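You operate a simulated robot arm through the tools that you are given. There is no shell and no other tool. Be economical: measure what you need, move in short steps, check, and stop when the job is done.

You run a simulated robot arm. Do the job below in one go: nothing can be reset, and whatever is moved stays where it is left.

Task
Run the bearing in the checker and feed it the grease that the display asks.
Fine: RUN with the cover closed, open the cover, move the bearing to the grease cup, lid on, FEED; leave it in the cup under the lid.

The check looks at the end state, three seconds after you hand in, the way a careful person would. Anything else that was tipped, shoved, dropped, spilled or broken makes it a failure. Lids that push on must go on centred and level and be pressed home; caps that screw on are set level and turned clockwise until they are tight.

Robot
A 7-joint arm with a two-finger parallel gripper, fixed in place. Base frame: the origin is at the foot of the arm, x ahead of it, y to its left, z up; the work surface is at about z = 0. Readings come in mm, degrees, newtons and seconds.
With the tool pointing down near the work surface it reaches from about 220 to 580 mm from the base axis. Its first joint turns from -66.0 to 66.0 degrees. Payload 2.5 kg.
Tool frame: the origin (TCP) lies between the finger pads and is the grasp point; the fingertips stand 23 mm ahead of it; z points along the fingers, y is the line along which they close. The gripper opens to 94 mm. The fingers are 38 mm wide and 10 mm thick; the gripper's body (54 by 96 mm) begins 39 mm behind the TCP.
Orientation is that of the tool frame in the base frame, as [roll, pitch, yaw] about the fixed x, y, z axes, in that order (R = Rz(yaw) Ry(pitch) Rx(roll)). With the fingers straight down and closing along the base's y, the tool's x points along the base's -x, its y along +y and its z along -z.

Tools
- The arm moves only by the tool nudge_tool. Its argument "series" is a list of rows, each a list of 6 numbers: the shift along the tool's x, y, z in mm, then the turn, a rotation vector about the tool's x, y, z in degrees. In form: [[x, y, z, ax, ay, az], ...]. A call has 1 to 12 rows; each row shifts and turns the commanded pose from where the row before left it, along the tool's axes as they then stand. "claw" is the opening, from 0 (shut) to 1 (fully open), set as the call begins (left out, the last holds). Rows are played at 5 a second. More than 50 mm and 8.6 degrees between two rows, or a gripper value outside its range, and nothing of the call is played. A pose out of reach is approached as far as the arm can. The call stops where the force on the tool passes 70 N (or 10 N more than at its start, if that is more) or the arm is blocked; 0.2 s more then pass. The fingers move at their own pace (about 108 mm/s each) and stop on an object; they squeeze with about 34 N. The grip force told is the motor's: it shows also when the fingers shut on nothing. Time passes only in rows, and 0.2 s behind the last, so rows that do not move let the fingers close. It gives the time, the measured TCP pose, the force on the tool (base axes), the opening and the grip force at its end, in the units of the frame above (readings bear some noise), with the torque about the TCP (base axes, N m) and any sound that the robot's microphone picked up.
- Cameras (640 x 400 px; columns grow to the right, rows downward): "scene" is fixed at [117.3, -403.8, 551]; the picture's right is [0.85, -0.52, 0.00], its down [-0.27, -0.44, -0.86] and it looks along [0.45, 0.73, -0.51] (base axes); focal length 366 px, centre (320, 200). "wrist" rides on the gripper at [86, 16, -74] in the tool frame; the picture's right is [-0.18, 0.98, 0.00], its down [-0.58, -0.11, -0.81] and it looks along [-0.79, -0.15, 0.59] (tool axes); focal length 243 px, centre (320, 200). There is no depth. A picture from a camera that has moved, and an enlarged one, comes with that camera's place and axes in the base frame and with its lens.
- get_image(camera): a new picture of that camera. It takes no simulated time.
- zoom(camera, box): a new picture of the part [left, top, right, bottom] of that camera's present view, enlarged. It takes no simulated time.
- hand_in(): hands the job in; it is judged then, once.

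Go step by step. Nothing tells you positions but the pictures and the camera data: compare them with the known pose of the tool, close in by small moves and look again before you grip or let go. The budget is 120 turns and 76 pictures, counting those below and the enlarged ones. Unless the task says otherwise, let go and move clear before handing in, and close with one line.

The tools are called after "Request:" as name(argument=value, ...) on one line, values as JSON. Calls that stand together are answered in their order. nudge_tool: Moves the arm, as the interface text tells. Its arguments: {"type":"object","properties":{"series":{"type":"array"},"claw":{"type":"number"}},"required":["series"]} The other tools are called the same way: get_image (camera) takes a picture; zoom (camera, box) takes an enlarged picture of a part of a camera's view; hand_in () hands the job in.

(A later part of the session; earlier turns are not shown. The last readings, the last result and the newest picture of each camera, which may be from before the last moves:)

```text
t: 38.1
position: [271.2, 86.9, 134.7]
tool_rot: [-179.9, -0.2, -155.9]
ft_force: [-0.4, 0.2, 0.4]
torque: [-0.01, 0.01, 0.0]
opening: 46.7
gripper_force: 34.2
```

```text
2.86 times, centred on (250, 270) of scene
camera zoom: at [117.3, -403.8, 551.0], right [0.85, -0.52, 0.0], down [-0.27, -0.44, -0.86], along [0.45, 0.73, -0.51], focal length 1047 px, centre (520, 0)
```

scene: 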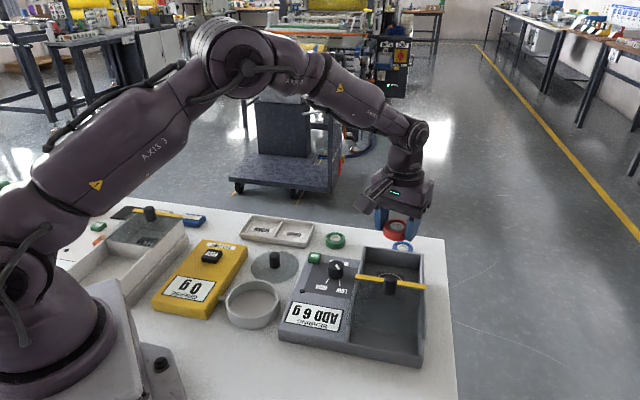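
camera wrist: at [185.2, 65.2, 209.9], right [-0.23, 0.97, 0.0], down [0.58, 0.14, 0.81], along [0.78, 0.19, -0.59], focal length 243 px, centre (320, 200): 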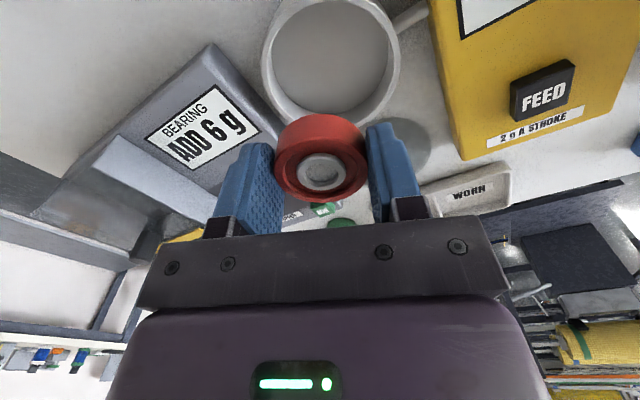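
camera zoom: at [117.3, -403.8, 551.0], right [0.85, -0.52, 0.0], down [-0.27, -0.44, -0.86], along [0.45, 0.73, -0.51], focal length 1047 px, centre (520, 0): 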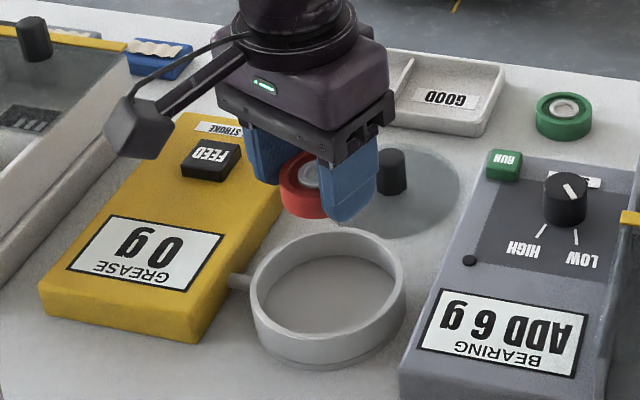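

The cup centre works out to about (271, 95) with its rim near z = 24. I'll shift over, lower partway and check.

Request:
nudge_tool(series=[[-3.3, 7.3, 0, 0, 0, 0], [0, 0, 25, 0, 0, 0], [0, 0, 25, 0, 0, 0], [0, 0, 0, 0, 0, 0], [0, 0, 0, 0, 0, 0]])

Request:
zoom(camera="wrist", box=[160, 0, 480, 230])

Request:
zoom(camera="scene", box=[200, 230, 310, 340])

```text
t: 39.3
position: [269.6, 93.8, 85.6]
tool_rot: [180.0, -0.1, -156.0]
ft_force: [0.1, 0.6, -0.4]
torque: [0.0, 0.02, 0.0]
opening: 46.6
gripper_force: 34.0
```

```text
1.74 times, centred on (320, 115) of wrist
camera zoom: at [183.8, 72.4, 160.8], right [-0.23, 0.97, 0.0], down [0.58, 0.14, 0.81], along [0.78, 0.19, -0.59], focal length 422 px, centre (320, 348)
```

zoom: 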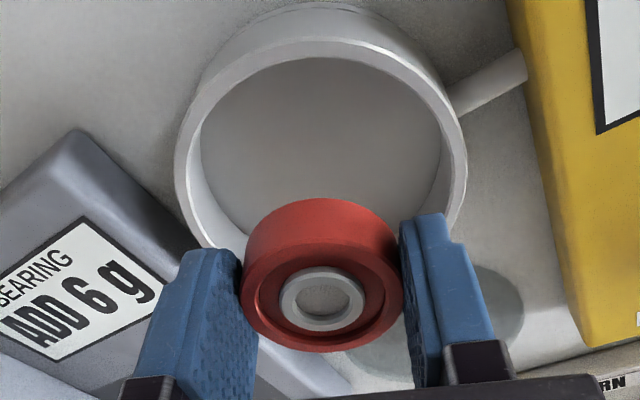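

```text
3.64 times, centred on (255, 285) of scene
camera zoom: at [117.3, -403.8, 551.0], right [0.85, -0.52, 0.0], down [-0.27, -0.44, -0.86], along [0.45, 0.73, -0.51], focal length 1332 px, centre (556, -109)
```

zoom: 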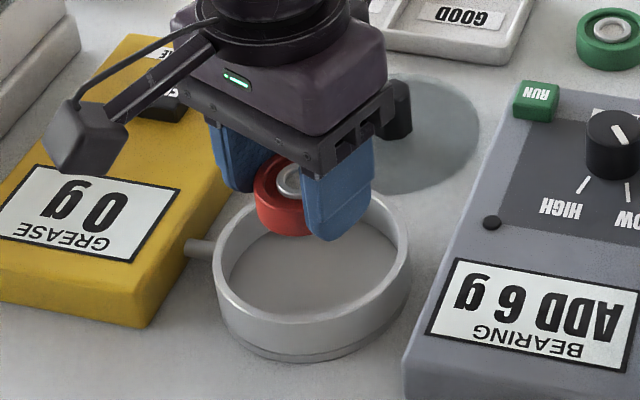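

The cup centre refines to about (273, 94.5). I'll correct 3 mm and lower in stages.

Request:
nudge_tool(series=[[-2.9, -0.8, 0, 0, 0, 0], [0, 0, 20, 0, 0, 0], [0, 0, 15, 0, 0, 0], [0, 0, 4, 0, 0, 0], [0, 0, 0, 0, 0, 0]])

Request:
zoom(camera="wrist", box=[160, 0, 480, 230])

Request:
zoom(camera="scene", box=[200, 230, 310, 340])

```text
t: 40.5
position: [272.3, 93.5, 47.7]
tool_rot: [-179.9, -0.1, -155.9]
ft_force: [0.3, 0.3, -0.4]
torque: [-0.03, 0.02, -0.01]
opening: 46.4
gripper_force: 34.3
```

```text
1.74 times, centred on (320, 115) of wrist
camera zoom: at [186.4, 72.6, 121.2], right [-0.23, 0.97, 0.0], down [0.58, 0.14, 0.81], along [0.78, 0.19, -0.59], focal length 422 px, centre (320, 348)
```

zoom: 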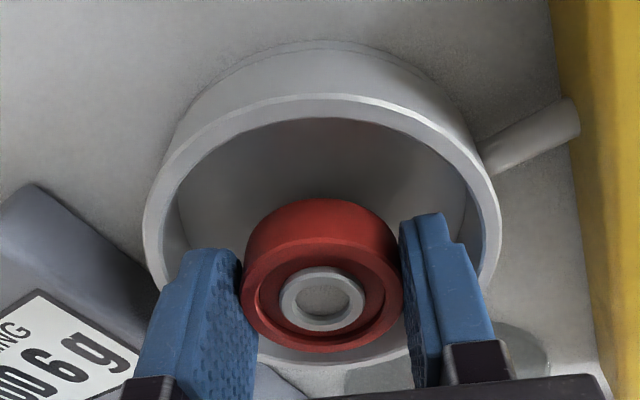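

```text
3.64 times, centred on (255, 285) of scene
camera zoom: at [117.3, -403.8, 551.0], right [0.85, -0.52, 0.0], down [-0.27, -0.44, -0.86], along [0.45, 0.73, -0.51], focal length 1332 px, centre (556, -109)
```

zoom: 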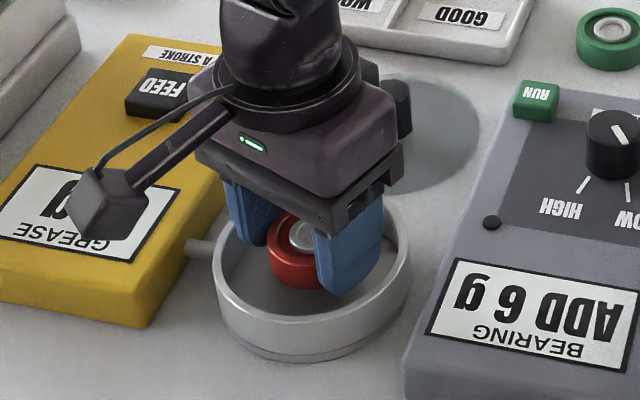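

Request:
nudge_tool(series=[[-2, -0.5, 2, 0, 0, 0], [0, 0, 4, 0, 0, 0], [0, 0, 3, 0, 0, 0], [0, 0, 2, 0, 0, 0], [0, 0, 0, 0, 0, 0]])

```text
t: 41.7
position: [274.9, 95.4, 35.5]
tool_rot: [-180.0, -0.1, -155.9]
ft_force: [-0.7, 0.0, -1.7]
torque: [-0.04, 0.0, -0.05]
opening: 46.4
gripper_force: 34.0
```

Request:
nudge_tool(series=[[0, 0, 1.5, 0, 0, 0], [0, 0, 0, 0, 0, 0]])

Request:
nudge_tool(series=[[0, 0, 1.5, 0, 0, 0], [0, 0, 0, 0, 0, 0]])

Request:
zoom(camera="scene", box=[200, 230, 310, 340])

```text
t: 42.3
position: [273.9, 95.2, 33.3]
tool_rot: [-179.8, 0.0, -155.9]
ft_force: [-0.2, 0.8, -0.3]
torque: [0.0, -0.02, 0.01]
opening: 46.4
gripper_force: 34.0
```

```text
t: 42.9
position: [276.1, 96.1, 32.3]
tool_rot: [-179.9, -0.1, -155.9]
ft_force: [-0.1, -0.3, -1.3]
torque: [0.03, -0.03, 0.01]
opening: 46.4
gripper_force: 34.3
```

```text
3.64 times, centred on (255, 285) of scene
camera zoom: at [117.3, -403.8, 551.0], right [0.85, -0.52, 0.0], down [-0.27, -0.44, -0.86], along [0.45, 0.73, -0.51], focal length 1332 px, centre (556, -109)
```

zoom: 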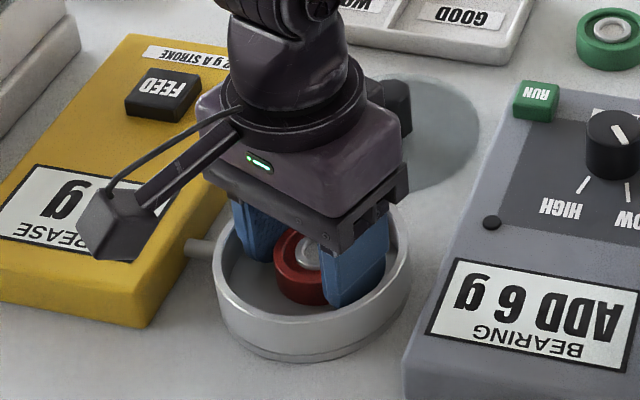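

Request:
nudge_tool(series=[[0, 0, 1.5, 0, 0, 0], [0, 0, 0, 0, 0, 0]])

Request:
nudge_tool(series=[[0, 0, 1.5, 0, 0, 0], [0, 0, 0, 0, 0, 0]])

```text
t: 43.5
position: [274.4, 94.6, 31.0]
tool_rot: [-179.9, -0.1, -155.9]
ft_force: [-7.5, -3.2, 31.2]
torque: [0.03, 0.09, 0.16]
opening: 46.2
gripper_force: 34.3
```

```text
t: 44.1
position: [275.4, 95.7, 30.1]
tool_rot: [-179.8, 0.1, -155.9]
ft_force: [-6.7, -0.3, 45.3]
torque: [0.07, 0.06, 0.0]
opening: 46.4
gripper_force: 33.7
```

The bearing is on the cup floor. I'll ease off, open slightly and rise straight up.

Request:
nudge_tool(series=[[0, 0, -2, 0, 0, 0], [0, 0, 0, 0, 0, 0]])

Request:
nudge_tool(series=[[0, 0, 0, 0, 0, 0], [0, 0, 0, 0, 0, 0], [0, 0, -10, 0, 0, 0], [0, 0, -30, 0, 0, 0], [0, 0, -40, 0, 0, 0], [0, 0, -40, 0, 0, 0], [0, 0, -10, 0, 0, 0], [0, 0, 0, 0, 0, 0]], claw=0.57)

Request:
get_image(camera="wrist")

Request:
zoom(camera="scene", box=[190, 230, 330, 340])

```text
t: 44.7
position: [274.1, 94.8, 29.8]
tool_rot: [-179.9, -0.2, -155.8]
ft_force: [0.6, -0.1, -0.5]
torque: [0.03, -0.02, 0.01]
opening: 46.2
gripper_force: 34.1
```

```text
t: 46.5
position: [274.6, 95.9, 161.6]
tool_rot: [-179.9, -0.2, -155.8]
ft_force: [0.3, 0.4, -0.5]
torque: [0.02, -0.02, 0.01]
opening: 53.9
gripper_force: 0.1
```

```text
27 pictures are left
camera wrist: at [189.3, 74.2, 236.1], right [-0.23, 0.97, 0.0], down [0.58, 0.14, 0.8], along [0.78, 0.19, -0.59], focal length 243 px, centre (320, 200)
```

wrist: 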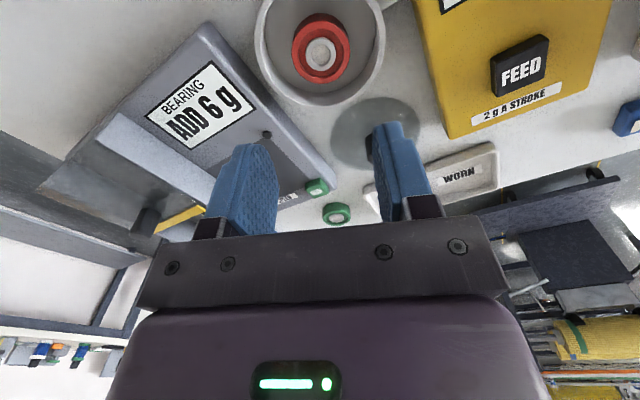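

```text
3.64 times, centred on (260, 285) of scene
camera zoom: at [117.3, -403.8, 551.0], right [0.85, -0.52, 0.0], down [-0.27, -0.44, -0.86], along [0.45, 0.73, -0.51], focal length 1332 px, centre (538, -109)
```

zoom: 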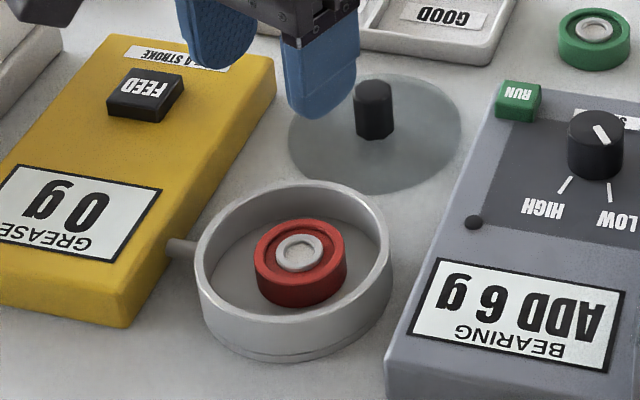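

The bearing sits centred in the cup. The lid's knob is near (360, 181), top at about 40 mm, so I'll move over it.

Request:
nudge_tool(series=[[-37.8, 14.3, 0, 0, 0, 0], [-37.8, 14.3, 0, 0, 0, 0], [-37.7, 14.3, 0, 0, 0, 0], [0, 0, 30, 0, 0, 0], [0, 0, 30, 0, 0, 0], [0, 0, 0, 0, 0, 0], [0, 0, 0, 0, 0, 0]], claw=0.5)

Request:
zoom(camera="wrist", box=[160, 0, 480, 230])

```text
t: 48.1
position: [359.3, 180.5, 99.5]
tool_rot: [-179.9, -0.1, -155.9]
ft_force: [0.1, -0.5, 0.1]
torque: [-0.02, -0.01, -0.01]
opening: 47.1
gripper_force: 0.0
```

```text
1.74 times, centred on (320, 115) of wrist
camera zoom: at [274.3, 159.3, 174.3], right [-0.23, 0.97, 0.0], down [0.58, 0.14, 0.81], along [0.78, 0.19, -0.59], focal length 422 px, centre (320, 348)
```

zoom: 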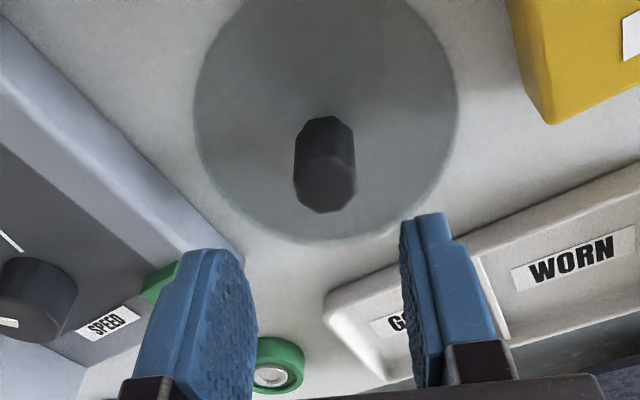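

I'll lower around the knob and grip it.

Request:
nudge_tool(series=[[1, 0, 25, 0, 0, 0], [0, 0, 25, 0, 0, 0], [0, 0, 12, 0, 0, 0], [0, 0, 0, 0, 0, 0]])

Request:
zoom(camera="wrist", box=[160, 0, 480, 230])

Request:
zoom(camera="scene", box=[210, 210, 340, 310])

```text
t: 49.1
position: [357.4, 180.8, 38.5]
tool_rot: [-179.9, -0.2, -156.0]
ft_force: [0.7, 0.0, -0.5]
torque: [-0.01, -0.01, 0.0]
opening: 47.2
gripper_force: 0.0
```

```text
1.74 times, centred on (320, 115) of wrist
camera zoom: at [272.5, 159.6, 112.8], right [-0.23, 0.97, 0.0], down [0.58, 0.14, 0.81], along [0.78, 0.19, -0.59], focal length 422 px, centre (320, 348)
```

zoom: 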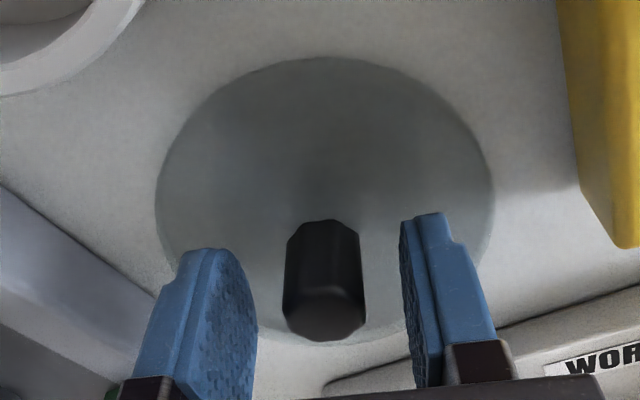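

```text
4.00 times, centred on (275, 260) of scene
camera zoom: at [117.3, -403.8, 551.0], right [0.85, -0.52, 0.0], down [-0.27, -0.44, -0.86], along [0.45, 0.73, -0.51], focal length 1466 px, centre (500, -40)
```

zoom: 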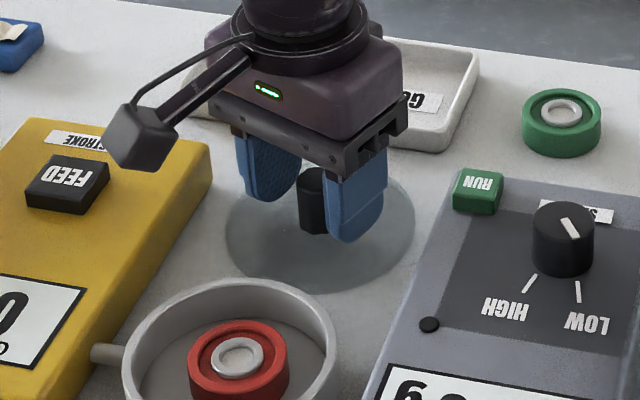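

Request:
nudge_tool(series=[[0, 0, 0, 0, 0, 0], [0, 0, 0, 0, 0, 0], [0, 0, 0, 0, 0, 0]], claw=0)

Request:
nudge_tool(series=[[0, 0, -10, 0, 0, 0], [0, 0, -30, 0, 0, 0], [0, 0, -40, 0, 0, 0], [0, 0, 0, 0, 0, 0], [0, 0, 0, 0, 0, 0]])

Request:
zoom(camera="scene", box=[200, 170, 340, 340])

Request:
get_image(camera="wrist")

```text
t: 49.9
position: [357.0, 180.7, 38.2]
tool_rot: [-180.0, 0.0, -155.9]
ft_force: [-0.2, -0.7, 0.8]
torque: [0.07, 0.03, 0.05]
opening: 22.1
gripper_force: 34.1
```

```text
t: 51.1
position: [358.0, 182.5, 120.0]
tool_rot: [-179.9, -0.1, -155.9]
ft_force: [0.4, 0.3, -0.7]
torque: [-0.02, -0.02, 0.01]
opening: 22.4
gripper_force: 34.3
```

```text
2.35 times, centred on (270, 255) of scene
camera zoom: at [117.3, -403.8, 551.0], right [0.85, -0.52, 0.0], down [-0.27, -0.44, -0.86], along [0.45, 0.73, -0.51], focal length 862 px, centre (438, 71)
```

zoom: 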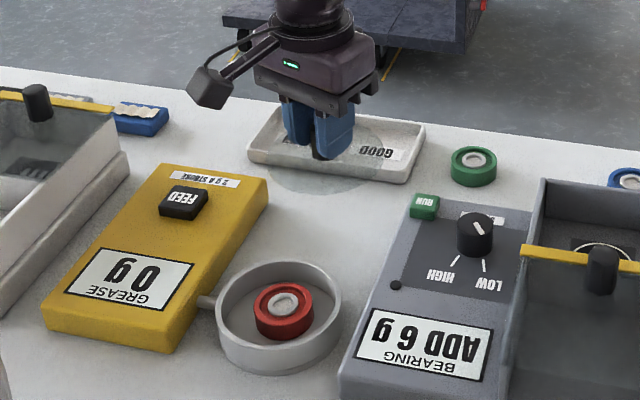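

```text
21 pictures are left
camera wrist: at [271.2, 160.4, 195.7], right [-0.23, 0.97, 0.0], down [0.58, 0.14, 0.81], along [0.78, 0.19, -0.59], focal length 243 px, centre (320, 200)
```

wrist: 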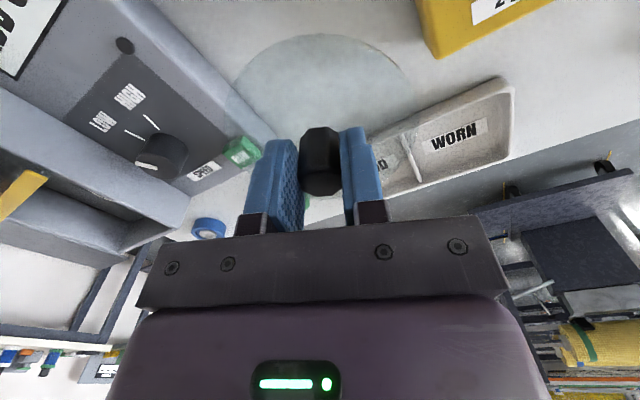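

The lid is held level. I'll carry it over the cup and stop about 13 mm above the rim to check the centring.

Request:
nudge_tool(series=[[38, -15.3, 0, 0, 0, 0], [38, -15.3, 0, 0, 0, 0], [38, -15.2, 0, 0, 0, 0], [0, 0, 0, 0, 0, 0], [0, 0, 25, 0, 0, 0], [0, 0, 20, 0, 0, 0], [0, 0, 0, 0, 0, 0], [0, 0, 0, 0, 0, 0]])

Request:
zoom(camera="scene", box=[210, 250, 300, 340])

Request:
zoom(camera="wrist", box=[160, 0, 480, 230])

```text
t: 52.9
position: [274.4, 91.0, 74.4]
tool_rot: [-179.9, 0.0, -155.9]
ft_force: [-0.1, 1.0, -1.6]
torque: [-0.02, 0.0, 0.02]
opening: 22.7
gripper_force: 33.8
```

```text
4.44 times, centred on (255, 295) of scene
camera zoom: at [117.3, -403.8, 551.0], right [0.85, -0.52, 0.0], down [-0.27, -0.44, -0.86], along [0.45, 0.73, -0.51], focal length 1628 px, centre (609, -222)
```

zoom: 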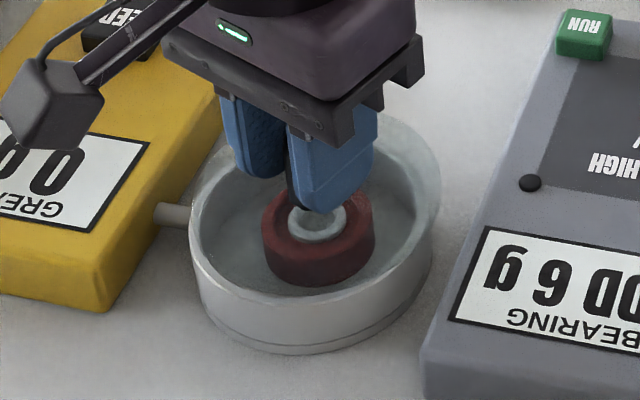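

```text
1.74 times, centred on (320, 115) of wrist
camera zoom: at [187.7, 69.9, 149.5], right [-0.23, 0.97, 0.0], down [0.58, 0.14, 0.81], along [0.78, 0.19, -0.59], focal length 422 px, centre (320, 348)
```

zoom: 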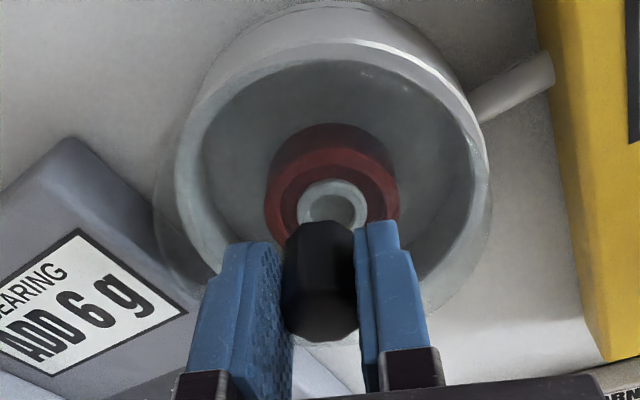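

The centring is within a few mm. I'll lower closer to the rim, where the parallax is smaller, and check with tight zooms.

Request:
nudge_tool(series=[[0, 1.5, 4, 0, 0, 0], [0, 0, 4, 0, 0, 0], [0, 0, 0, 0, 0, 0]])

Request:
zoom(camera="scene", box=[222, 265, 287, 315])

Request:
zoom(camera="wrist", box=[200, 0, 460, 200])

```text
t: 53.7
position: [272.3, 94.0, 66.6]
tool_rot: [-180.0, -0.1, -155.9]
ft_force: [-9.8, -4.0, 44.6]
torque: [0.08, -0.01, 0.14]
opening: 22.5
gripper_force: 34.5
```

```text
8.00 times, centred on (254, 290) of scene
camera zoom: at [117.2, -403.9, 551.0], right [0.85, -0.52, 0.0], down [-0.27, -0.44, -0.86], along [0.45, 0.73, -0.51], focal length 2931 px, centre (844, -520)
```

zoom: 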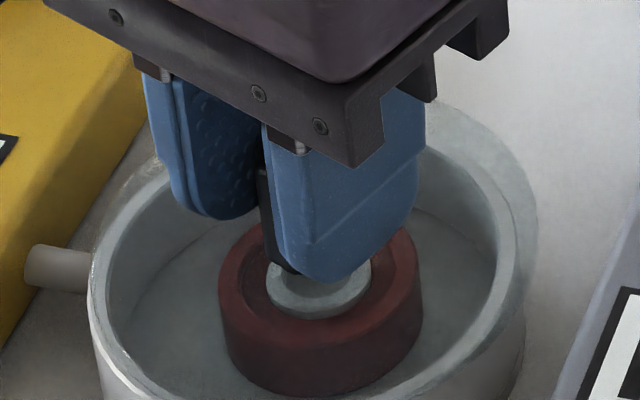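

```text
2.00 times, centred on (330, 100) of wrist
camera zoom: at [187.4, 72.2, 141.9], right [-0.23, 0.97, 0.0], down [0.58, 0.14, 0.81], along [0.78, 0.19, -0.59], focal length 485 px, centre (300, 400)
```

zoom: 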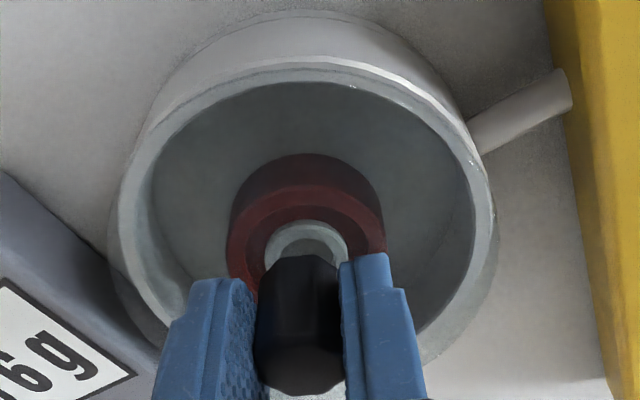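

The lid is touching the rim already and sits about 4 mm too far forward. I'll lift a little, shift back and look again.

Request:
nudge_tool(series=[[0, 0, -4, 0, 0, 0], [0, 0, -2, 0, 0, 0], [3.9, 1.2, 0, 0, 0, 0], [0, 0, 2.5, 0, 0, 0], [0, 0, 0, 0, 0, 0]])

Request:
zoom(camera="scene", box=[222, 265, 287, 315])

Request:
zoom(camera="wrist", box=[200, 0, 460, 200])

```text
t: 54.9
position: [269.8, 93.1, 70.1]
tool_rot: [-180.0, -0.1, -156.1]
ft_force: [-0.3, 0.1, -0.3]
torque: [0.01, -0.04, -0.01]
opening: 22.5
gripper_force: 33.3
```

```text
8.00 times, centred on (254, 290) of scene
camera zoom: at [117.3, -403.8, 551.0], right [0.85, -0.52, 0.0], down [-0.27, -0.44, -0.86], along [0.45, 0.73, -0.51], focal length 2931 px, centre (844, -520)
```

zoom: 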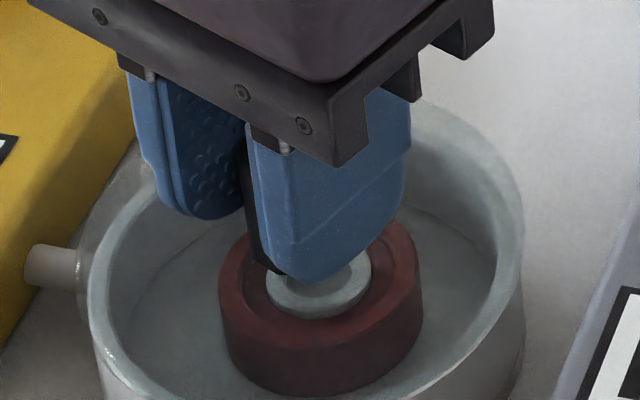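

```text
2.00 times, centred on (330, 100) of wrist
camera zoom: at [184.0, 72.3, 143.6], right [-0.23, 0.97, 0.0], down [0.58, 0.14, 0.81], along [0.78, 0.19, -0.59], focal length 485 px, centre (300, 400)
```

zoom: 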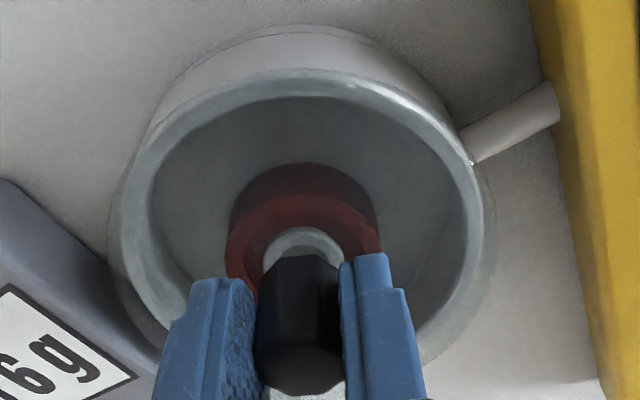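

The lid now sits about 1.8 mm too near. I'll correct that and lower until it touches.

Request:
nudge_tool(series=[[-1.8, 0, 0, 0, 0, 0], [0, 0, 2, 0, 0, 0], [0, 0, 0, 0, 0, 0]])

Request:
nudge_tool(series=[[0, 0, 1, 0, 0, 0], [0, 0, 0, 0, 0, 0]])

Request:
zoom(camera="scene", box=[222, 270, 287, 320])

```text
t: 55.7
position: [269.1, 92.5, 67.8]
tool_rot: [-179.8, -0.4, -155.9]
ft_force: [-14.6, -8.5, 30.7]
torque: [-0.02, 0.09, 0.13]
opening: 22.6
gripper_force: 34.1
heard: snap
```

```text
t: 56.3
position: [269.9, 94.7, 66.5]
tool_rot: [-179.9, -0.4, -155.9]
ft_force: [-18.0, -12.1, 40.7]
torque: [-0.06, 0.06, 0.09]
opening: 22.6
gripper_force: 34.1
```

```text
8.00 times, centred on (254, 295) of scene
camera zoom: at [117.2, -403.9, 551.0], right [0.85, -0.52, 0.0], down [-0.27, -0.44, -0.86], along [0.45, 0.73, -0.51], focal length 2931 px, centre (844, -560)
```

zoom: 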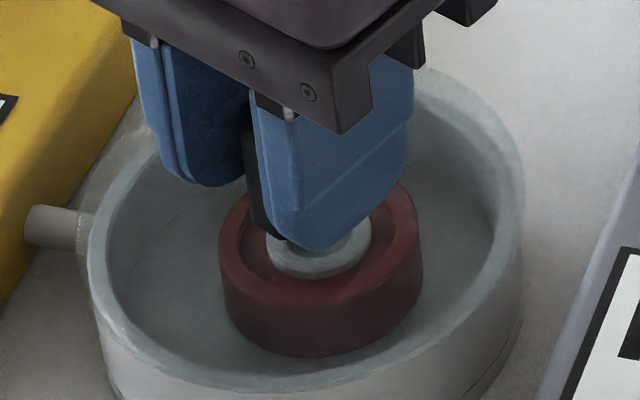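

A snap was heard, so the lid has seated. I'll relax the side load, release and check that it's level.

Request:
nudge_tool(series=[[1.2, 0, -1.5, 0, 0, 0], [0, 0, -1, 0, 0, 0], [0, 0, 0, 0, 0, 0]])

Request:
nudge_tool(series=[[0, 0, 0, 0, 0, 0], [0, 0, 0, 0, 0, 0], [0, 0, -30, 0, 0, 0], [0, 0, -40, 0, 0, 0], [0, 0, -30, 0, 0, 0], [0, 0, 0, 0, 0, 0]], claw=0.5)

Request:
zoom(camera="scene", box=[210, 240, 300, 340])

Request:
get_image(camera="wrist")

```text
t: 57.1
position: [271.1, 93.9, 70.3]
tool_rot: [-179.9, -0.2, -155.8]
ft_force: [-0.2, -0.1, -1.2]
torque: [0.02, -0.03, -0.01]
opening: 22.6
gripper_force: 34.2
heard: snap
```

```text
t: 58.5
position: [269.3, 96.3, 169.2]
tool_rot: [-179.9, -0.1, -155.9]
ft_force: [0.2, -0.7, 0.0]
torque: [-0.02, -0.01, 0.01]
opening: 47.1
gripper_force: 0.0
```

```text
4.00 times, centred on (255, 290) of scene
camera zoom: at [117.3, -403.8, 551.0], right [0.85, -0.52, 0.0], down [-0.27, -0.44, -0.86], along [0.45, 0.73, -0.51], focal length 1466 px, centre (580, -160)
```

zoom: 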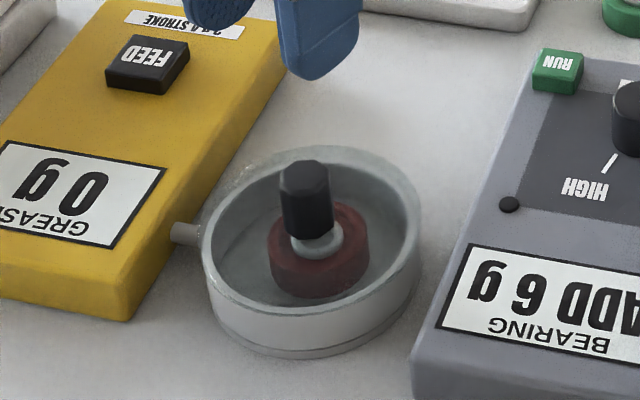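

```text
12 pictures are left
camera wrist: at [183.0, 74.5, 243.2], right [-0.23, 0.97, 0.0], down [0.58, 0.14, 0.81], along [0.78, 0.19, -0.59], focal length 243 px, centre (320, 200)
```

wrist: 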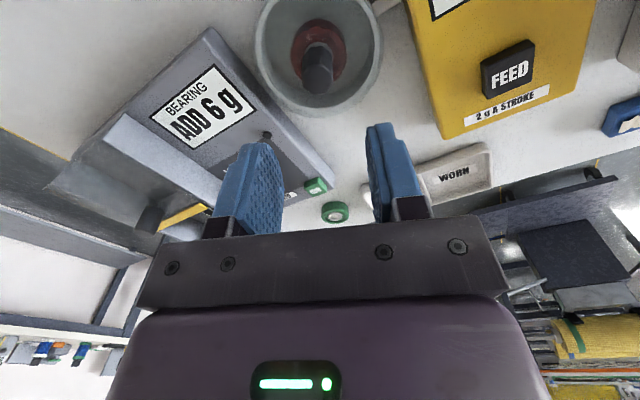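

A second snap came as I rose while still gripping, so the lid probably popped loose and is resting on the rim. I'll press straight down on its knob with closed fingers.

Request:
nudge_tool(series=[[0, 0, 0, 0, 0, 0], [0, 0, 0, 0, 0, 0], [0, 0, 40, 0, 0, 0], [0, 0, 27, 0, 0, 0], [0, 0, 4, 0, 0, 0], [0, 0, 2, 0, 0, 0], [0, 0, 0, 0, 0, 0]], claw=0)

```text
t: 60.1
position: [269.6, 95.4, 96.5]
tool_rot: [-179.9, -0.1, -156.0]
ft_force: [0.0, 0.3, 0.0]
torque: [-0.01, 0.0, 0.0]
opening: 0.1
gripper_force: 33.8
```

Request:
nudge_tool(series=[[0, 0, 1.5, 0, 0, 0], [0, 0, 1.5, 0, 0, 0], [0, 0, 0, 0, 0, 0]])

Request:
nudge_tool(series=[[0, 0, 1.5, 0, 0, 0], [0, 0, 0, 0, 0, 0]])

```text
t: 60.9
position: [269.4, 92.4, 93.2]
tool_rot: [-179.9, -0.2, -155.8]
ft_force: [0.1, -0.1, -0.1]
torque: [-0.02, 0.03, 0.02]
opening: 0.1
gripper_force: 33.9
```

```text
t: 61.5
position: [268.8, 92.7, 91.6]
tool_rot: [-179.8, -0.2, -155.8]
ft_force: [0.0, -0.5, -0.7]
torque: [-0.02, -0.03, 0.04]
opening: 0.0
gripper_force: 33.8
```

Request:
nudge_tool(series=[[0, 0, 1.5, 0, 0, 0], [0, 0, 0, 0, 0, 0]])

Request:
nudge_tool(series=[[0, 0, 1.5, 0, 0, 0], [0, 0, 0, 0, 0, 0]])

Request:
nudge_tool(series=[[0, 0, 1.0, 0, 0, 0], [0, 0, 0, 0, 0, 0]])

```text
t: 62.1
position: [269.8, 93.9, 89.5]
tool_rot: [-179.9, -0.1, -155.9]
ft_force: [0.2, 0.7, -0.1]
torque: [0.0, -0.05, 0.02]
opening: 0.2
gripper_force: 34.0
```

```text
t: 62.7
position: [270.2, 92.4, 89.8]
tool_rot: [-179.9, 0.0, -155.9]
ft_force: [-1.2, 0.5, 3.8]
torque: [0.0, -0.02, -0.02]
opening: 0.0
gripper_force: 33.7
```

```text
t: 63.3
position: [270.6, 92.5, 89.3]
tool_rot: [-180.0, -0.1, -155.8]
ft_force: [-8.1, -2.4, 37.4]
torque: [-0.02, 0.01, -0.01]
opening: 0.1
gripper_force: 34.2
```

Request:
nudge_tool(series=[[0, 0, 0.7, 0, 0, 0], [0, 0, 0, 0, 0, 0]])

Request:
zoom(camera="scene", box=[220, 250, 292, 325])

```text
t: 63.8
position: [269.5, 92.9, 88.1]
tool_rot: [-179.9, -0.1, -155.9]
ft_force: [-4.8, 0.2, 16.6]
torque: [0.02, 0.0, 0.0]
opening: 0.0
gripper_force: 34.4
stopped in row 2: the force on the tool passed its limit at 72 N (the readings are from after the stop); the commanded pose is now the measured one
```

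```text
5.33 times, centred on (256, 288) of scene
camera zoom: at [117.2, -403.8, 551.0], right [0.85, -0.52, 0.0], down [-0.27, -0.44, -0.86], along [0.45, 0.73, -0.51], focal length 1954 px, centre (661, -267)
```

zoom: 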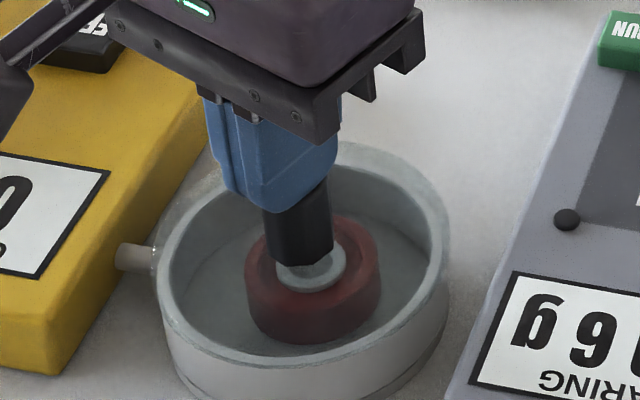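

Request:
nudge_tool(series=[[0, 0, -10, 0, 0, 0], [0, 0, -40, 0, 0, 0], [0, 0, -40, 0, 0, 0], [0, 0, 0, 0, 0, 0]])

Request:
zoom(camera="scene", box=[220, 255, 292, 325])

Request:
zoom(camera="wrist", box=[230, 0, 410, 130])

```text
t: 64.8
position: [268.4, 91.8, 179.0]
tool_rot: [-179.9, -0.1, -155.9]
ft_force: [0.6, -0.6, -0.2]
torque: [-0.02, 0.02, 0.03]
opening: 0.0
gripper_force: 33.9
heard: snap
```

```text
5.71 times, centred on (256, 290) of scene
camera zoom: at [117.3, -403.8, 551.0], right [0.85, -0.52, 0.0], down [-0.27, -0.44, -0.86], along [0.45, 0.73, -0.51], focal length 2094 px, centre (686, -314)
```

zoom: 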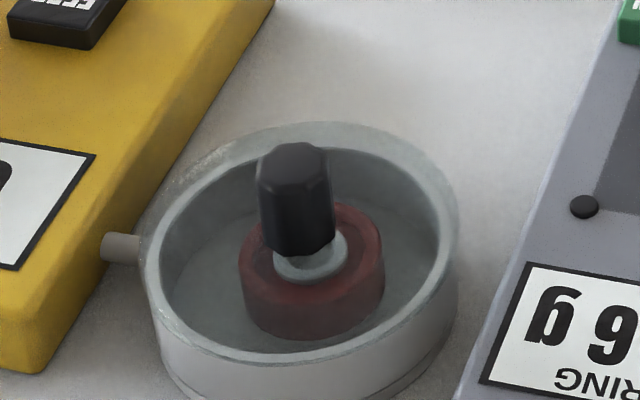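

```text
3.08 times, centred on (320, 65) of wrist
camera zoom: at [183.3, 71.6, 253.8], right [-0.23, 0.97, 0.0], down [0.58, 0.14, 0.8], along [0.78, 0.19, -0.59], focal length 746 px, centre (320, 615)
```

zoom: 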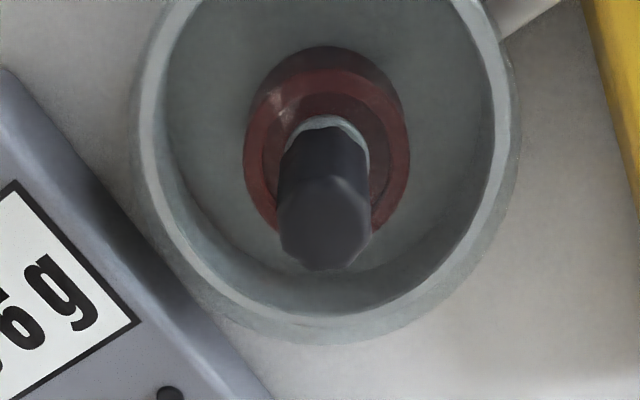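

The lid looks centred and level, and another snap was heard around the end of the press. I'll centre better on the knob and press again to confirm it's home.

Request:
nudge_tool(series=[[-3, 0.8, 40, 0, 0, 0], [0, 0, 44, 0, 0, 0], [0, 0, 2.5, 0, 0, 0], [0, 0, 0, 0, 0, 0]])

Request:
nudge_tool(series=[[0, 0, 1, 0, 0, 0], [0, 0, 0, 0, 0, 0]])

Request:
nudge_tool(series=[[0, 0, 1, 0, 0, 0], [0, 0, 0, 0, 0, 0]])

```text
t: 65.8
position: [270.7, 95.2, 91.6]
tool_rot: [-179.9, -0.1, -155.8]
ft_force: [-0.3, -0.6, 0.4]
torque: [-0.05, -0.02, 0.02]
opening: 0.0
gripper_force: 34.3
```

```text
t: 66.4
position: [271.4, 95.8, 91.4]
tool_rot: [-179.8, -0.1, -155.9]
ft_force: [0.3, -0.6, 0.8]
torque: [0.01, 0.0, -0.01]
opening: 0.0
gripper_force: 33.8
```

```text
t: 67.0
position: [272.1, 93.9, 90.5]
tool_rot: [-179.9, -0.2, -155.9]
ft_force: [-0.4, -0.5, -0.7]
torque: [0.01, 0.0, 0.02]
opening: 0.0
gripper_force: 34.2
```

Request:
nudge_tool(series=[[0, 0, 1, 0, 0, 0], [0, 0, 0, 0, 0, 0]])

Request:
nudge_tool(series=[[0, 0, 1, 0, 0, 0], [0, 0, 0, 0, 0, 0]])

Request:
nudge_tool(series=[[0, 0, 1, 0, 0, 0], [0, 0, 0, 0, 0, 0]])

```text
t: 67.6
position: [271.9, 94.5, 87.6]
tool_rot: [-179.9, -0.2, -155.8]
ft_force: [-4.2, -0.5, 9.4]
torque: [0.0, -0.01, 0.01]
opening: 0.2
gripper_force: 33.8
```

```text
t: 68.2
position: [272.2, 95.3, 89.0]
tool_rot: [-179.9, -0.3, -155.9]
ft_force: [-10.0, -6.3, 40.9]
torque: [-0.1, 0.11, 0.01]
opening: 0.0
gripper_force: 34.1
```

```text
t: 68.6
position: [272.0, 94.8, 88.2]
tool_rot: [-179.8, -0.1, -155.9]
ft_force: [-3.8, -1.5, 14.3]
torque: [0.0, 0.05, -0.01]
opening: 0.0
gripper_force: 34.2
stopped in row 2: the force on the tool passed its limit at 73 N (the readings are from after the stop); the commanded pose is now the measured one
```

Request:
nudge_tool(series=[[0, 0, -2, 0, 0, 0], [0, 0, -8, 0, 0, 0], [0, 0, -40, 0, 0, 0], [0, 0, 0, 0, 0, 0]])

```text
t: 69.6
position: [271.3, 96.3, 137.3]
tool_rot: [-179.9, -0.1, -156.0]
ft_force: [-0.1, -0.6, 0.4]
torque: [0.0, 0.02, 0.01]
opening: 0.2
gripper_force: 34.0
```

No further snap, and the lid is stiff and level, so I take it as pressed home. FEED triangulates to about (240, 238, 51), so I'll go above it with closed fingers.

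Request:
nudge_tool(series=[[-9.8, 47.4, 0, 0, 0, 0], [-9.8, 47.4, 0, 0, 0, 0], [-9.8, 47.4, 0, 0, 0, 0], [0, 0, 35, 0, 0, 0], [0, 0, 0, 0, 0, 0], [0, 0, 0, 0, 0, 0]])

Request:
zoom(camera="wrist", box=[160, 0, 480, 230])

Request:
zoom(camera="scene", box=[150, 210, 310, 340])

```text
t: 71.0
position: [239.5, 235.5, 101.1]
tool_rot: [-179.9, -0.1, -155.9]
ft_force: [-0.4, 0.4, -0.1]
torque: [0.03, -0.01, 0.01]
opening: 0.3
gripper_force: 34.2
```

```text
1.74 times, centred on (320, 115) of wrist
camera zoom: at [154.4, 214.5, 176.1], right [-0.23, 0.97, 0.0], down [0.58, 0.14, 0.81], along [0.78, 0.19, -0.59], focal length 422 px, centre (320, 348)
```

zoom: 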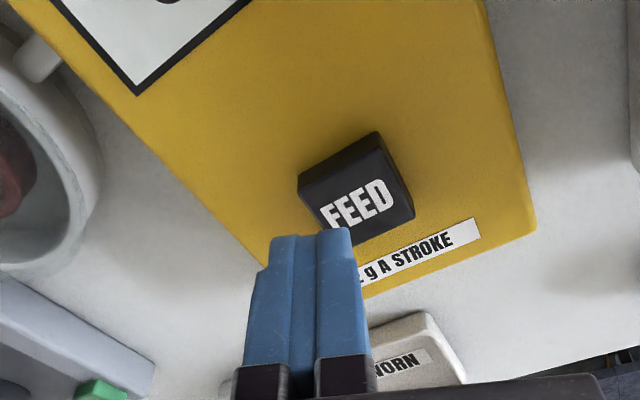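

```text
3.08 times, centred on (230, 275) of scene
camera zoom: at [117.3, -403.8, 551.0], right [0.85, -0.52, 0.0], down [-0.27, -0.44, -0.86], along [0.45, 0.73, -0.51], focal length 1127 px, centre (597, -31)
```

zoom: 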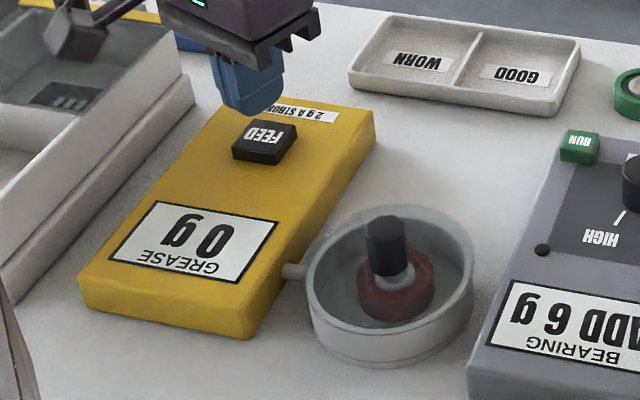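

FEED's top is at about (242, 250, 40). I'll shift there and press in small steps, listening for the click.

Request:
nudge_tool(series=[[-8, 11.8, 0, 0, 0, 0], [0, 0, 20, 0, 0, 0], [0, 0, 13, 0, 0, 0], [0, 0, 2, 0, 0, 0], [0, 0, 0, 0, 0, 0]])

Request:
nudge_tool(series=[[0, 0, 1.5, 0, 0, 0], [0, 0, 0, 0, 0, 0]])

Request:
nudge_tool(series=[[0, 0, 1.5, 0, 0, 0], [0, 0, 0, 0, 0, 0]])

```text
t: 72.2
position: [243.3, 251.2, 67.1]
tool_rot: [-179.9, -0.1, -155.9]
ft_force: [0.2, 0.3, -0.4]
torque: [-0.01, -0.02, -0.04]
opening: 0.0
gripper_force: 34.1
```

```text
t: 72.8
position: [242.7, 249.3, 67.4]
tool_rot: [-180.0, -0.1, -155.9]
ft_force: [0.2, 0.3, 0.1]
torque: [-0.01, 0.02, -0.01]
opening: 0.0
gripper_force: 34.2
```

```text
t: 73.4
position: [242.9, 250.9, 65.7]
tool_rot: [-180.0, -0.1, -156.0]
ft_force: [-0.6, 0.3, 0.1]
torque: [0.0, 0.0, 0.0]
opening: 0.1
gripper_force: 34.2
```

Request:
nudge_tool(series=[[0, 0, 1.5, 0, 0, 0], [0, 0, 0, 0, 0, 0]])

Request:
nudge_tool(series=[[0, 0, 1.5, 0, 0, 0], [0, 0, 0, 0, 0, 0]])

```text
t: 74.0
position: [243.4, 250.6, 64.2]
tool_rot: [-179.9, -0.1, -155.9]
ft_force: [-0.1, -0.3, -0.1]
torque: [-0.01, -0.02, -0.02]
opening: 0.0
gripper_force: 34.0
```

```text
t: 74.6
position: [242.4, 251.2, 62.2]
tool_rot: [-179.8, -0.1, -155.9]
ft_force: [1.4, -0.8, 1.7]
torque: [0.03, -0.05, 0.0]
opening: 0.0
gripper_force: 34.1
```

Request:
nudge_tool(series=[[0, 0, 1.5, 0, 0, 0], [0, 0, 0, 0, 0, 0]])

```text
t: 75.2
position: [243.1, 251.0, 61.0]
tool_rot: [-179.8, -0.1, -155.9]
ft_force: [1.3, -0.9, 2.4]
torque: [-0.02, -0.05, -0.03]
opening: 0.0
gripper_force: 34.2
```

Request:
nudge_tool(series=[[0, 0, 1, 0, 0, 0], [0, 0, 0, 0, 0, 0]])

```text
t: 75.8
position: [241.5, 251.3, 60.4]
tool_rot: [-179.9, -0.1, -155.8]
ft_force: [1.1, -0.7, 3.4]
torque: [0.0, -0.06, -0.01]
opening: 0.0
gripper_force: 34.0
heard: click
```

Click. I'll release, wait a moment and read the counter.

Request:
nudge_tool(series=[[0, 0, -8, 0, 0, 0], [0, 0, 0, 0, 0, 0], [0, 0, 0, 0, 0, 0], [0, 0, 0, 0, 0, 0], [0, 0, 0, 0, 0, 0], [0, 0, 0, 0, 0, 0], [0, 0, 0, 0, 0, 0], [0, 0, 0, 0, 0, 0]])

Request:
zoom(camera="scene", box=[150, 230, 310, 340])

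```text
t: 77.6
position: [242.1, 251.2, 68.6]
tool_rot: [-179.9, -0.1, -155.9]
ft_force: [-0.2, 0.1, 0.2]
torque: [0.04, 0.02, -0.01]
opening: 0.0
gripper_force: 33.8
```

```text
3.64 times, centred on (230, 285) of scene
camera zoom: at [117.3, -403.8, 551.0], right [0.85, -0.52, 0.0], down [-0.27, -0.44, -0.86], along [0.45, 0.73, -0.51], focal length 1332 px, centre (647, -109)
```

zoom: 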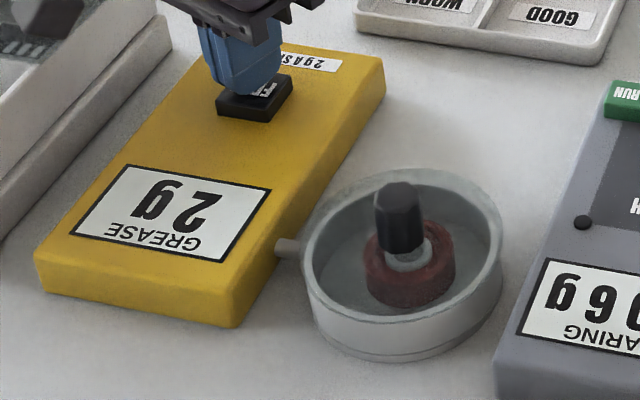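

The counter reads 2 g. Second stroke now.

Request:
nudge_tool(series=[[0, 0, 4, 0, 0, 0], [0, 0, 2, 0, 0, 0], [0, 0, 2.3, 0, 0, 0], [0, 0, 0, 0, 0, 0]])

Request:
nudge_tool(series=[[0, 0, -8.3, 0, 0, 0], [0, 0, 0, 0, 0, 0], [0, 0, 0, 0, 0, 0], [0, 0, 0, 0, 0, 0], [0, 0, 0, 0, 0, 0], [0, 0, 0, 0, 0, 0], [0, 0, 0, 0, 0, 0], [0, 0, 0, 0, 0, 0]])

Request:
zoom(camera="scene", box=[150, 230, 310, 340])

```text
t: 78.6
position: [243.9, 251.6, 58.3]
tool_rot: [-179.9, -0.1, -155.9]
ft_force: [-2.5, -0.4, 4.2]
torque: [0.04, 0.01, 0.02]
opening: 0.1
gripper_force: 34.4
heard: click
```

```text
t: 80.4
position: [243.5, 251.4, 68.6]
tool_rot: [-180.0, -0.1, -156.0]
ft_force: [-0.4, 0.7, 0.0]
torque: [0.0, -0.01, 0.0]
opening: 0.2
gripper_force: 34.4
```

```text
3.64 times, centred on (230, 285) of scene
camera zoom: at [117.3, -403.8, 551.0], right [0.85, -0.52, 0.0], down [-0.27, -0.44, -0.86], along [0.45, 0.73, -0.51], focal length 1332 px, centre (647, -109)
```

zoom: 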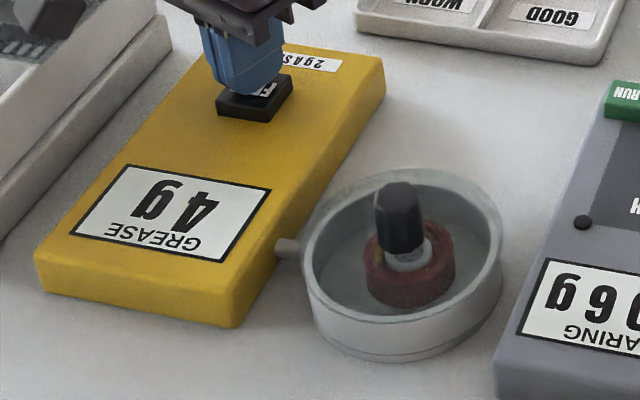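

It reads 4 g. Third and last stroke, then I'll retreat upward.

Request:
nudge_tool(series=[[0, 0, 4, 0, 0, 0], [0, 0, 2, 0, 0, 0], [0, 0, 2.3, 0, 0, 0], [0, 0, 0, 0, 0, 0]])

Request:
nudge_tool(series=[[0, 0, -10, 0, 0, 0], [0, 0, -40, 0, 0, 0], [0, 0, -45, 0, 0, 0], [0, 0, -45, 0, 0, 0], [0, 0, 0, 0, 0, 0], [0, 0, 0, 0, 0, 0], [0, 0, 0, 0, 0, 0], [0, 0, 0, 0, 0, 0]])

Request:
zoom(camera="scene", box=[150, 200, 450, 380])

```text
t: 81.4
position: [243.7, 251.8, 60.2]
tool_rot: [-179.8, 0.0, -155.9]
ft_force: [2.0, -0.6, 3.9]
torque: [-0.02, -0.07, -0.01]
opening: 0.0
gripper_force: 34.2
heard: click
```

```text
t: 83.2
position: [246.6, 252.0, 197.6]
tool_rot: [-179.9, -0.1, -156.0]
ft_force: [-1.1, 0.1, -0.1]
torque: [0.02, -0.03, 0.01]
opening: 0.0
gripper_force: 34.4
```

```text
2.13 times, centred on (300, 290) of scene
camera zoom: at [117.3, -403.8, 551.0], right [0.85, -0.52, 0.0], down [-0.27, -0.44, -0.86], along [0.45, 0.73, -0.51], focal length 782 px, centre (363, 8)
```

zoom: 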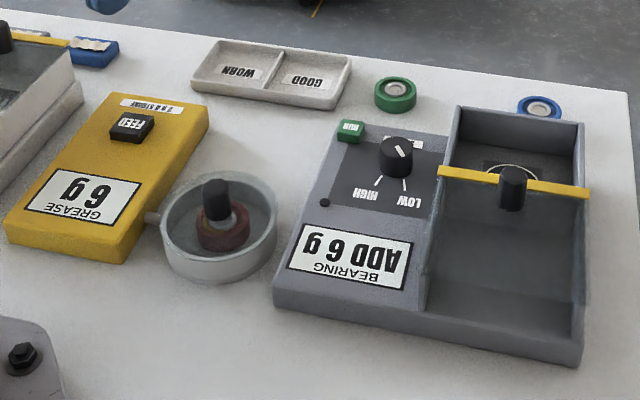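

The counter reads 6 g, matching the display. I'll take one last close look at the lid.

Request:
zoom(camera="scene", box=[220, 270, 290, 330])

```text
6.67 times, centred on (255, 300) of scene
camera zoom: at [117.3, -403.8, 551.0], right [0.85, -0.52, 0.0], down [-0.27, -0.44, -0.86], along [0.45, 0.73, -0.51], focal length 2442 px, centre (753, -467)
```

zoom: 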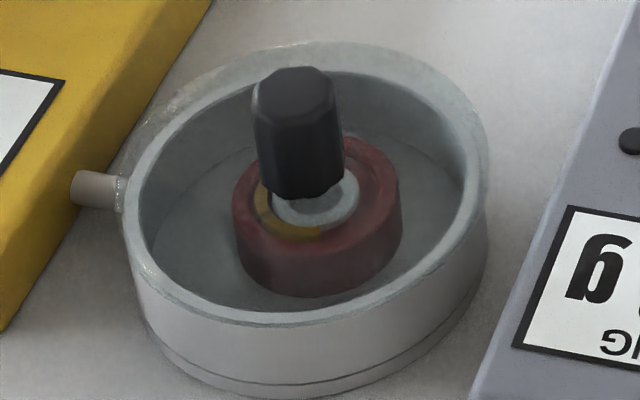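

The grease is on the bearing. The snap sequence still leaves me unsure that the lid is home, so I'll go back over the knob and do a gentle grip-and-tug test.

Request:
nudge_tool(series=[[9.5, -38.6, 0, 0, 0, 0], [9.5, -38.6, 0, 0, 0, 0], [9.5, -38.6, 0, 0, 0, 0], [9.6, -38.6, 0, 0, 0, 0], [0, 0, 40, 0, 0, 0], [0, 0, 40, 0, 0, 0], [0, 0, 0, 0, 0, 0]], claw=0.5)

Request:
zoom(camera="wrist", box=[200, 0, 460, 200])

```text
t: 84.8
position: [270.8, 95.9, 118.7]
tool_rot: [-179.9, -0.2, -155.9]
ft_force: [0.8, 0.6, -0.2]
torque: [-0.02, 0.01, -0.02]
opening: 47.2
gripper_force: 0.0
```

```text
2.00 times, centred on (330, 100) of wrist
camera zoom: at [185.3, 74.2, 192.9], right [-0.23, 0.97, 0.0], down [0.58, 0.14, 0.81], along [0.78, 0.19, -0.59], focal length 485 px, centre (300, 400)
```

zoom: 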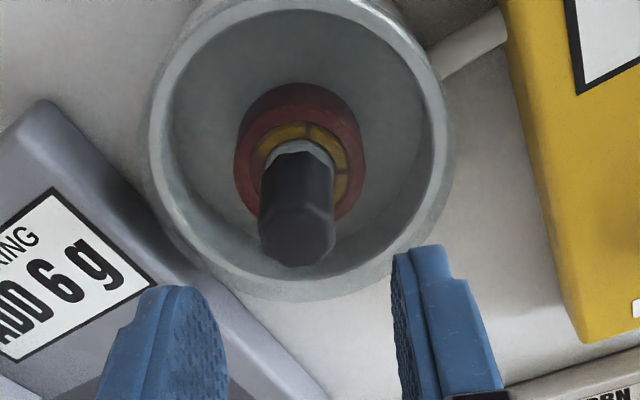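

Request:
nudge_tool(series=[[0, 0, 30, 0, 0, 0], [0, 0, 21, 0, 0, 0], [0, 0, 0, 0, 0, 0]])

Request:
nudge_tool(series=[[0, 0, 0, 0, 0, 0], [0, 0, 0, 0, 0, 0], [0, 0, 0, 0, 0, 0]], claw=0)

Request:
nudge_tool(series=[[0, 0, -0.5, 0, 0, 0], [0, 0, 0, 0, 0, 0]])

```text
t: 85.6
position: [268.8, 97.0, 68.2]
tool_rot: [-179.8, -0.1, -156.0]
ft_force: [1.0, 0.0, 0.3]
torque: [-0.01, -0.03, 0.01]
opening: 47.1
gripper_force: 0.1
```

```text
t: 86.4
position: [269.7, 95.4, 68.3]
tool_rot: [-179.9, -0.1, -155.9]
ft_force: [0.4, 0.0, 0.0]
torque: [-0.01, 0.01, 0.04]
opening: 22.5
gripper_force: 33.7
heard: snap
```

```text
t: 87.0
position: [270.3, 95.6, 68.7]
tool_rot: [-179.8, -0.1, -155.9]
ft_force: [-0.5, 0.7, -0.5]
torque: [0.0, 0.01, 0.0]
opening: 22.5
gripper_force: 33.8
```

Gripping the knob popped the lid off: the snaps go on, off, on, off, so it was home while the grease was fed. I'll reseat it now by pressing down in the grip, relaxing only slightly before I let go.

Request:
nudge_tool(series=[[0, 0, 1, 0, 0, 0], [0, 0, 0.7, 0, 0, 0], [0, 0, 0, 0, 0, 0]])

Request:
nudge_tool(series=[[0, 0, 0.7, 0, 0, 0], [0, 0, 0, 0, 0, 0]])

```text
t: 87.8
position: [269.7, 96.2, 67.6]
tool_rot: [-179.9, -0.1, -155.8]
ft_force: [-12.0, -1.3, 45.7]
torque: [0.11, 0.04, 0.13]
opening: 22.8
gripper_force: 33.6
```

```text
t: 88.4
position: [269.8, 95.9, 66.1]
tool_rot: [-179.9, -0.2, -155.9]
ft_force: [-13.0, 0.4, 43.9]
torque: [0.11, 0.07, 0.13]
opening: 22.3
gripper_force: 34.1
```

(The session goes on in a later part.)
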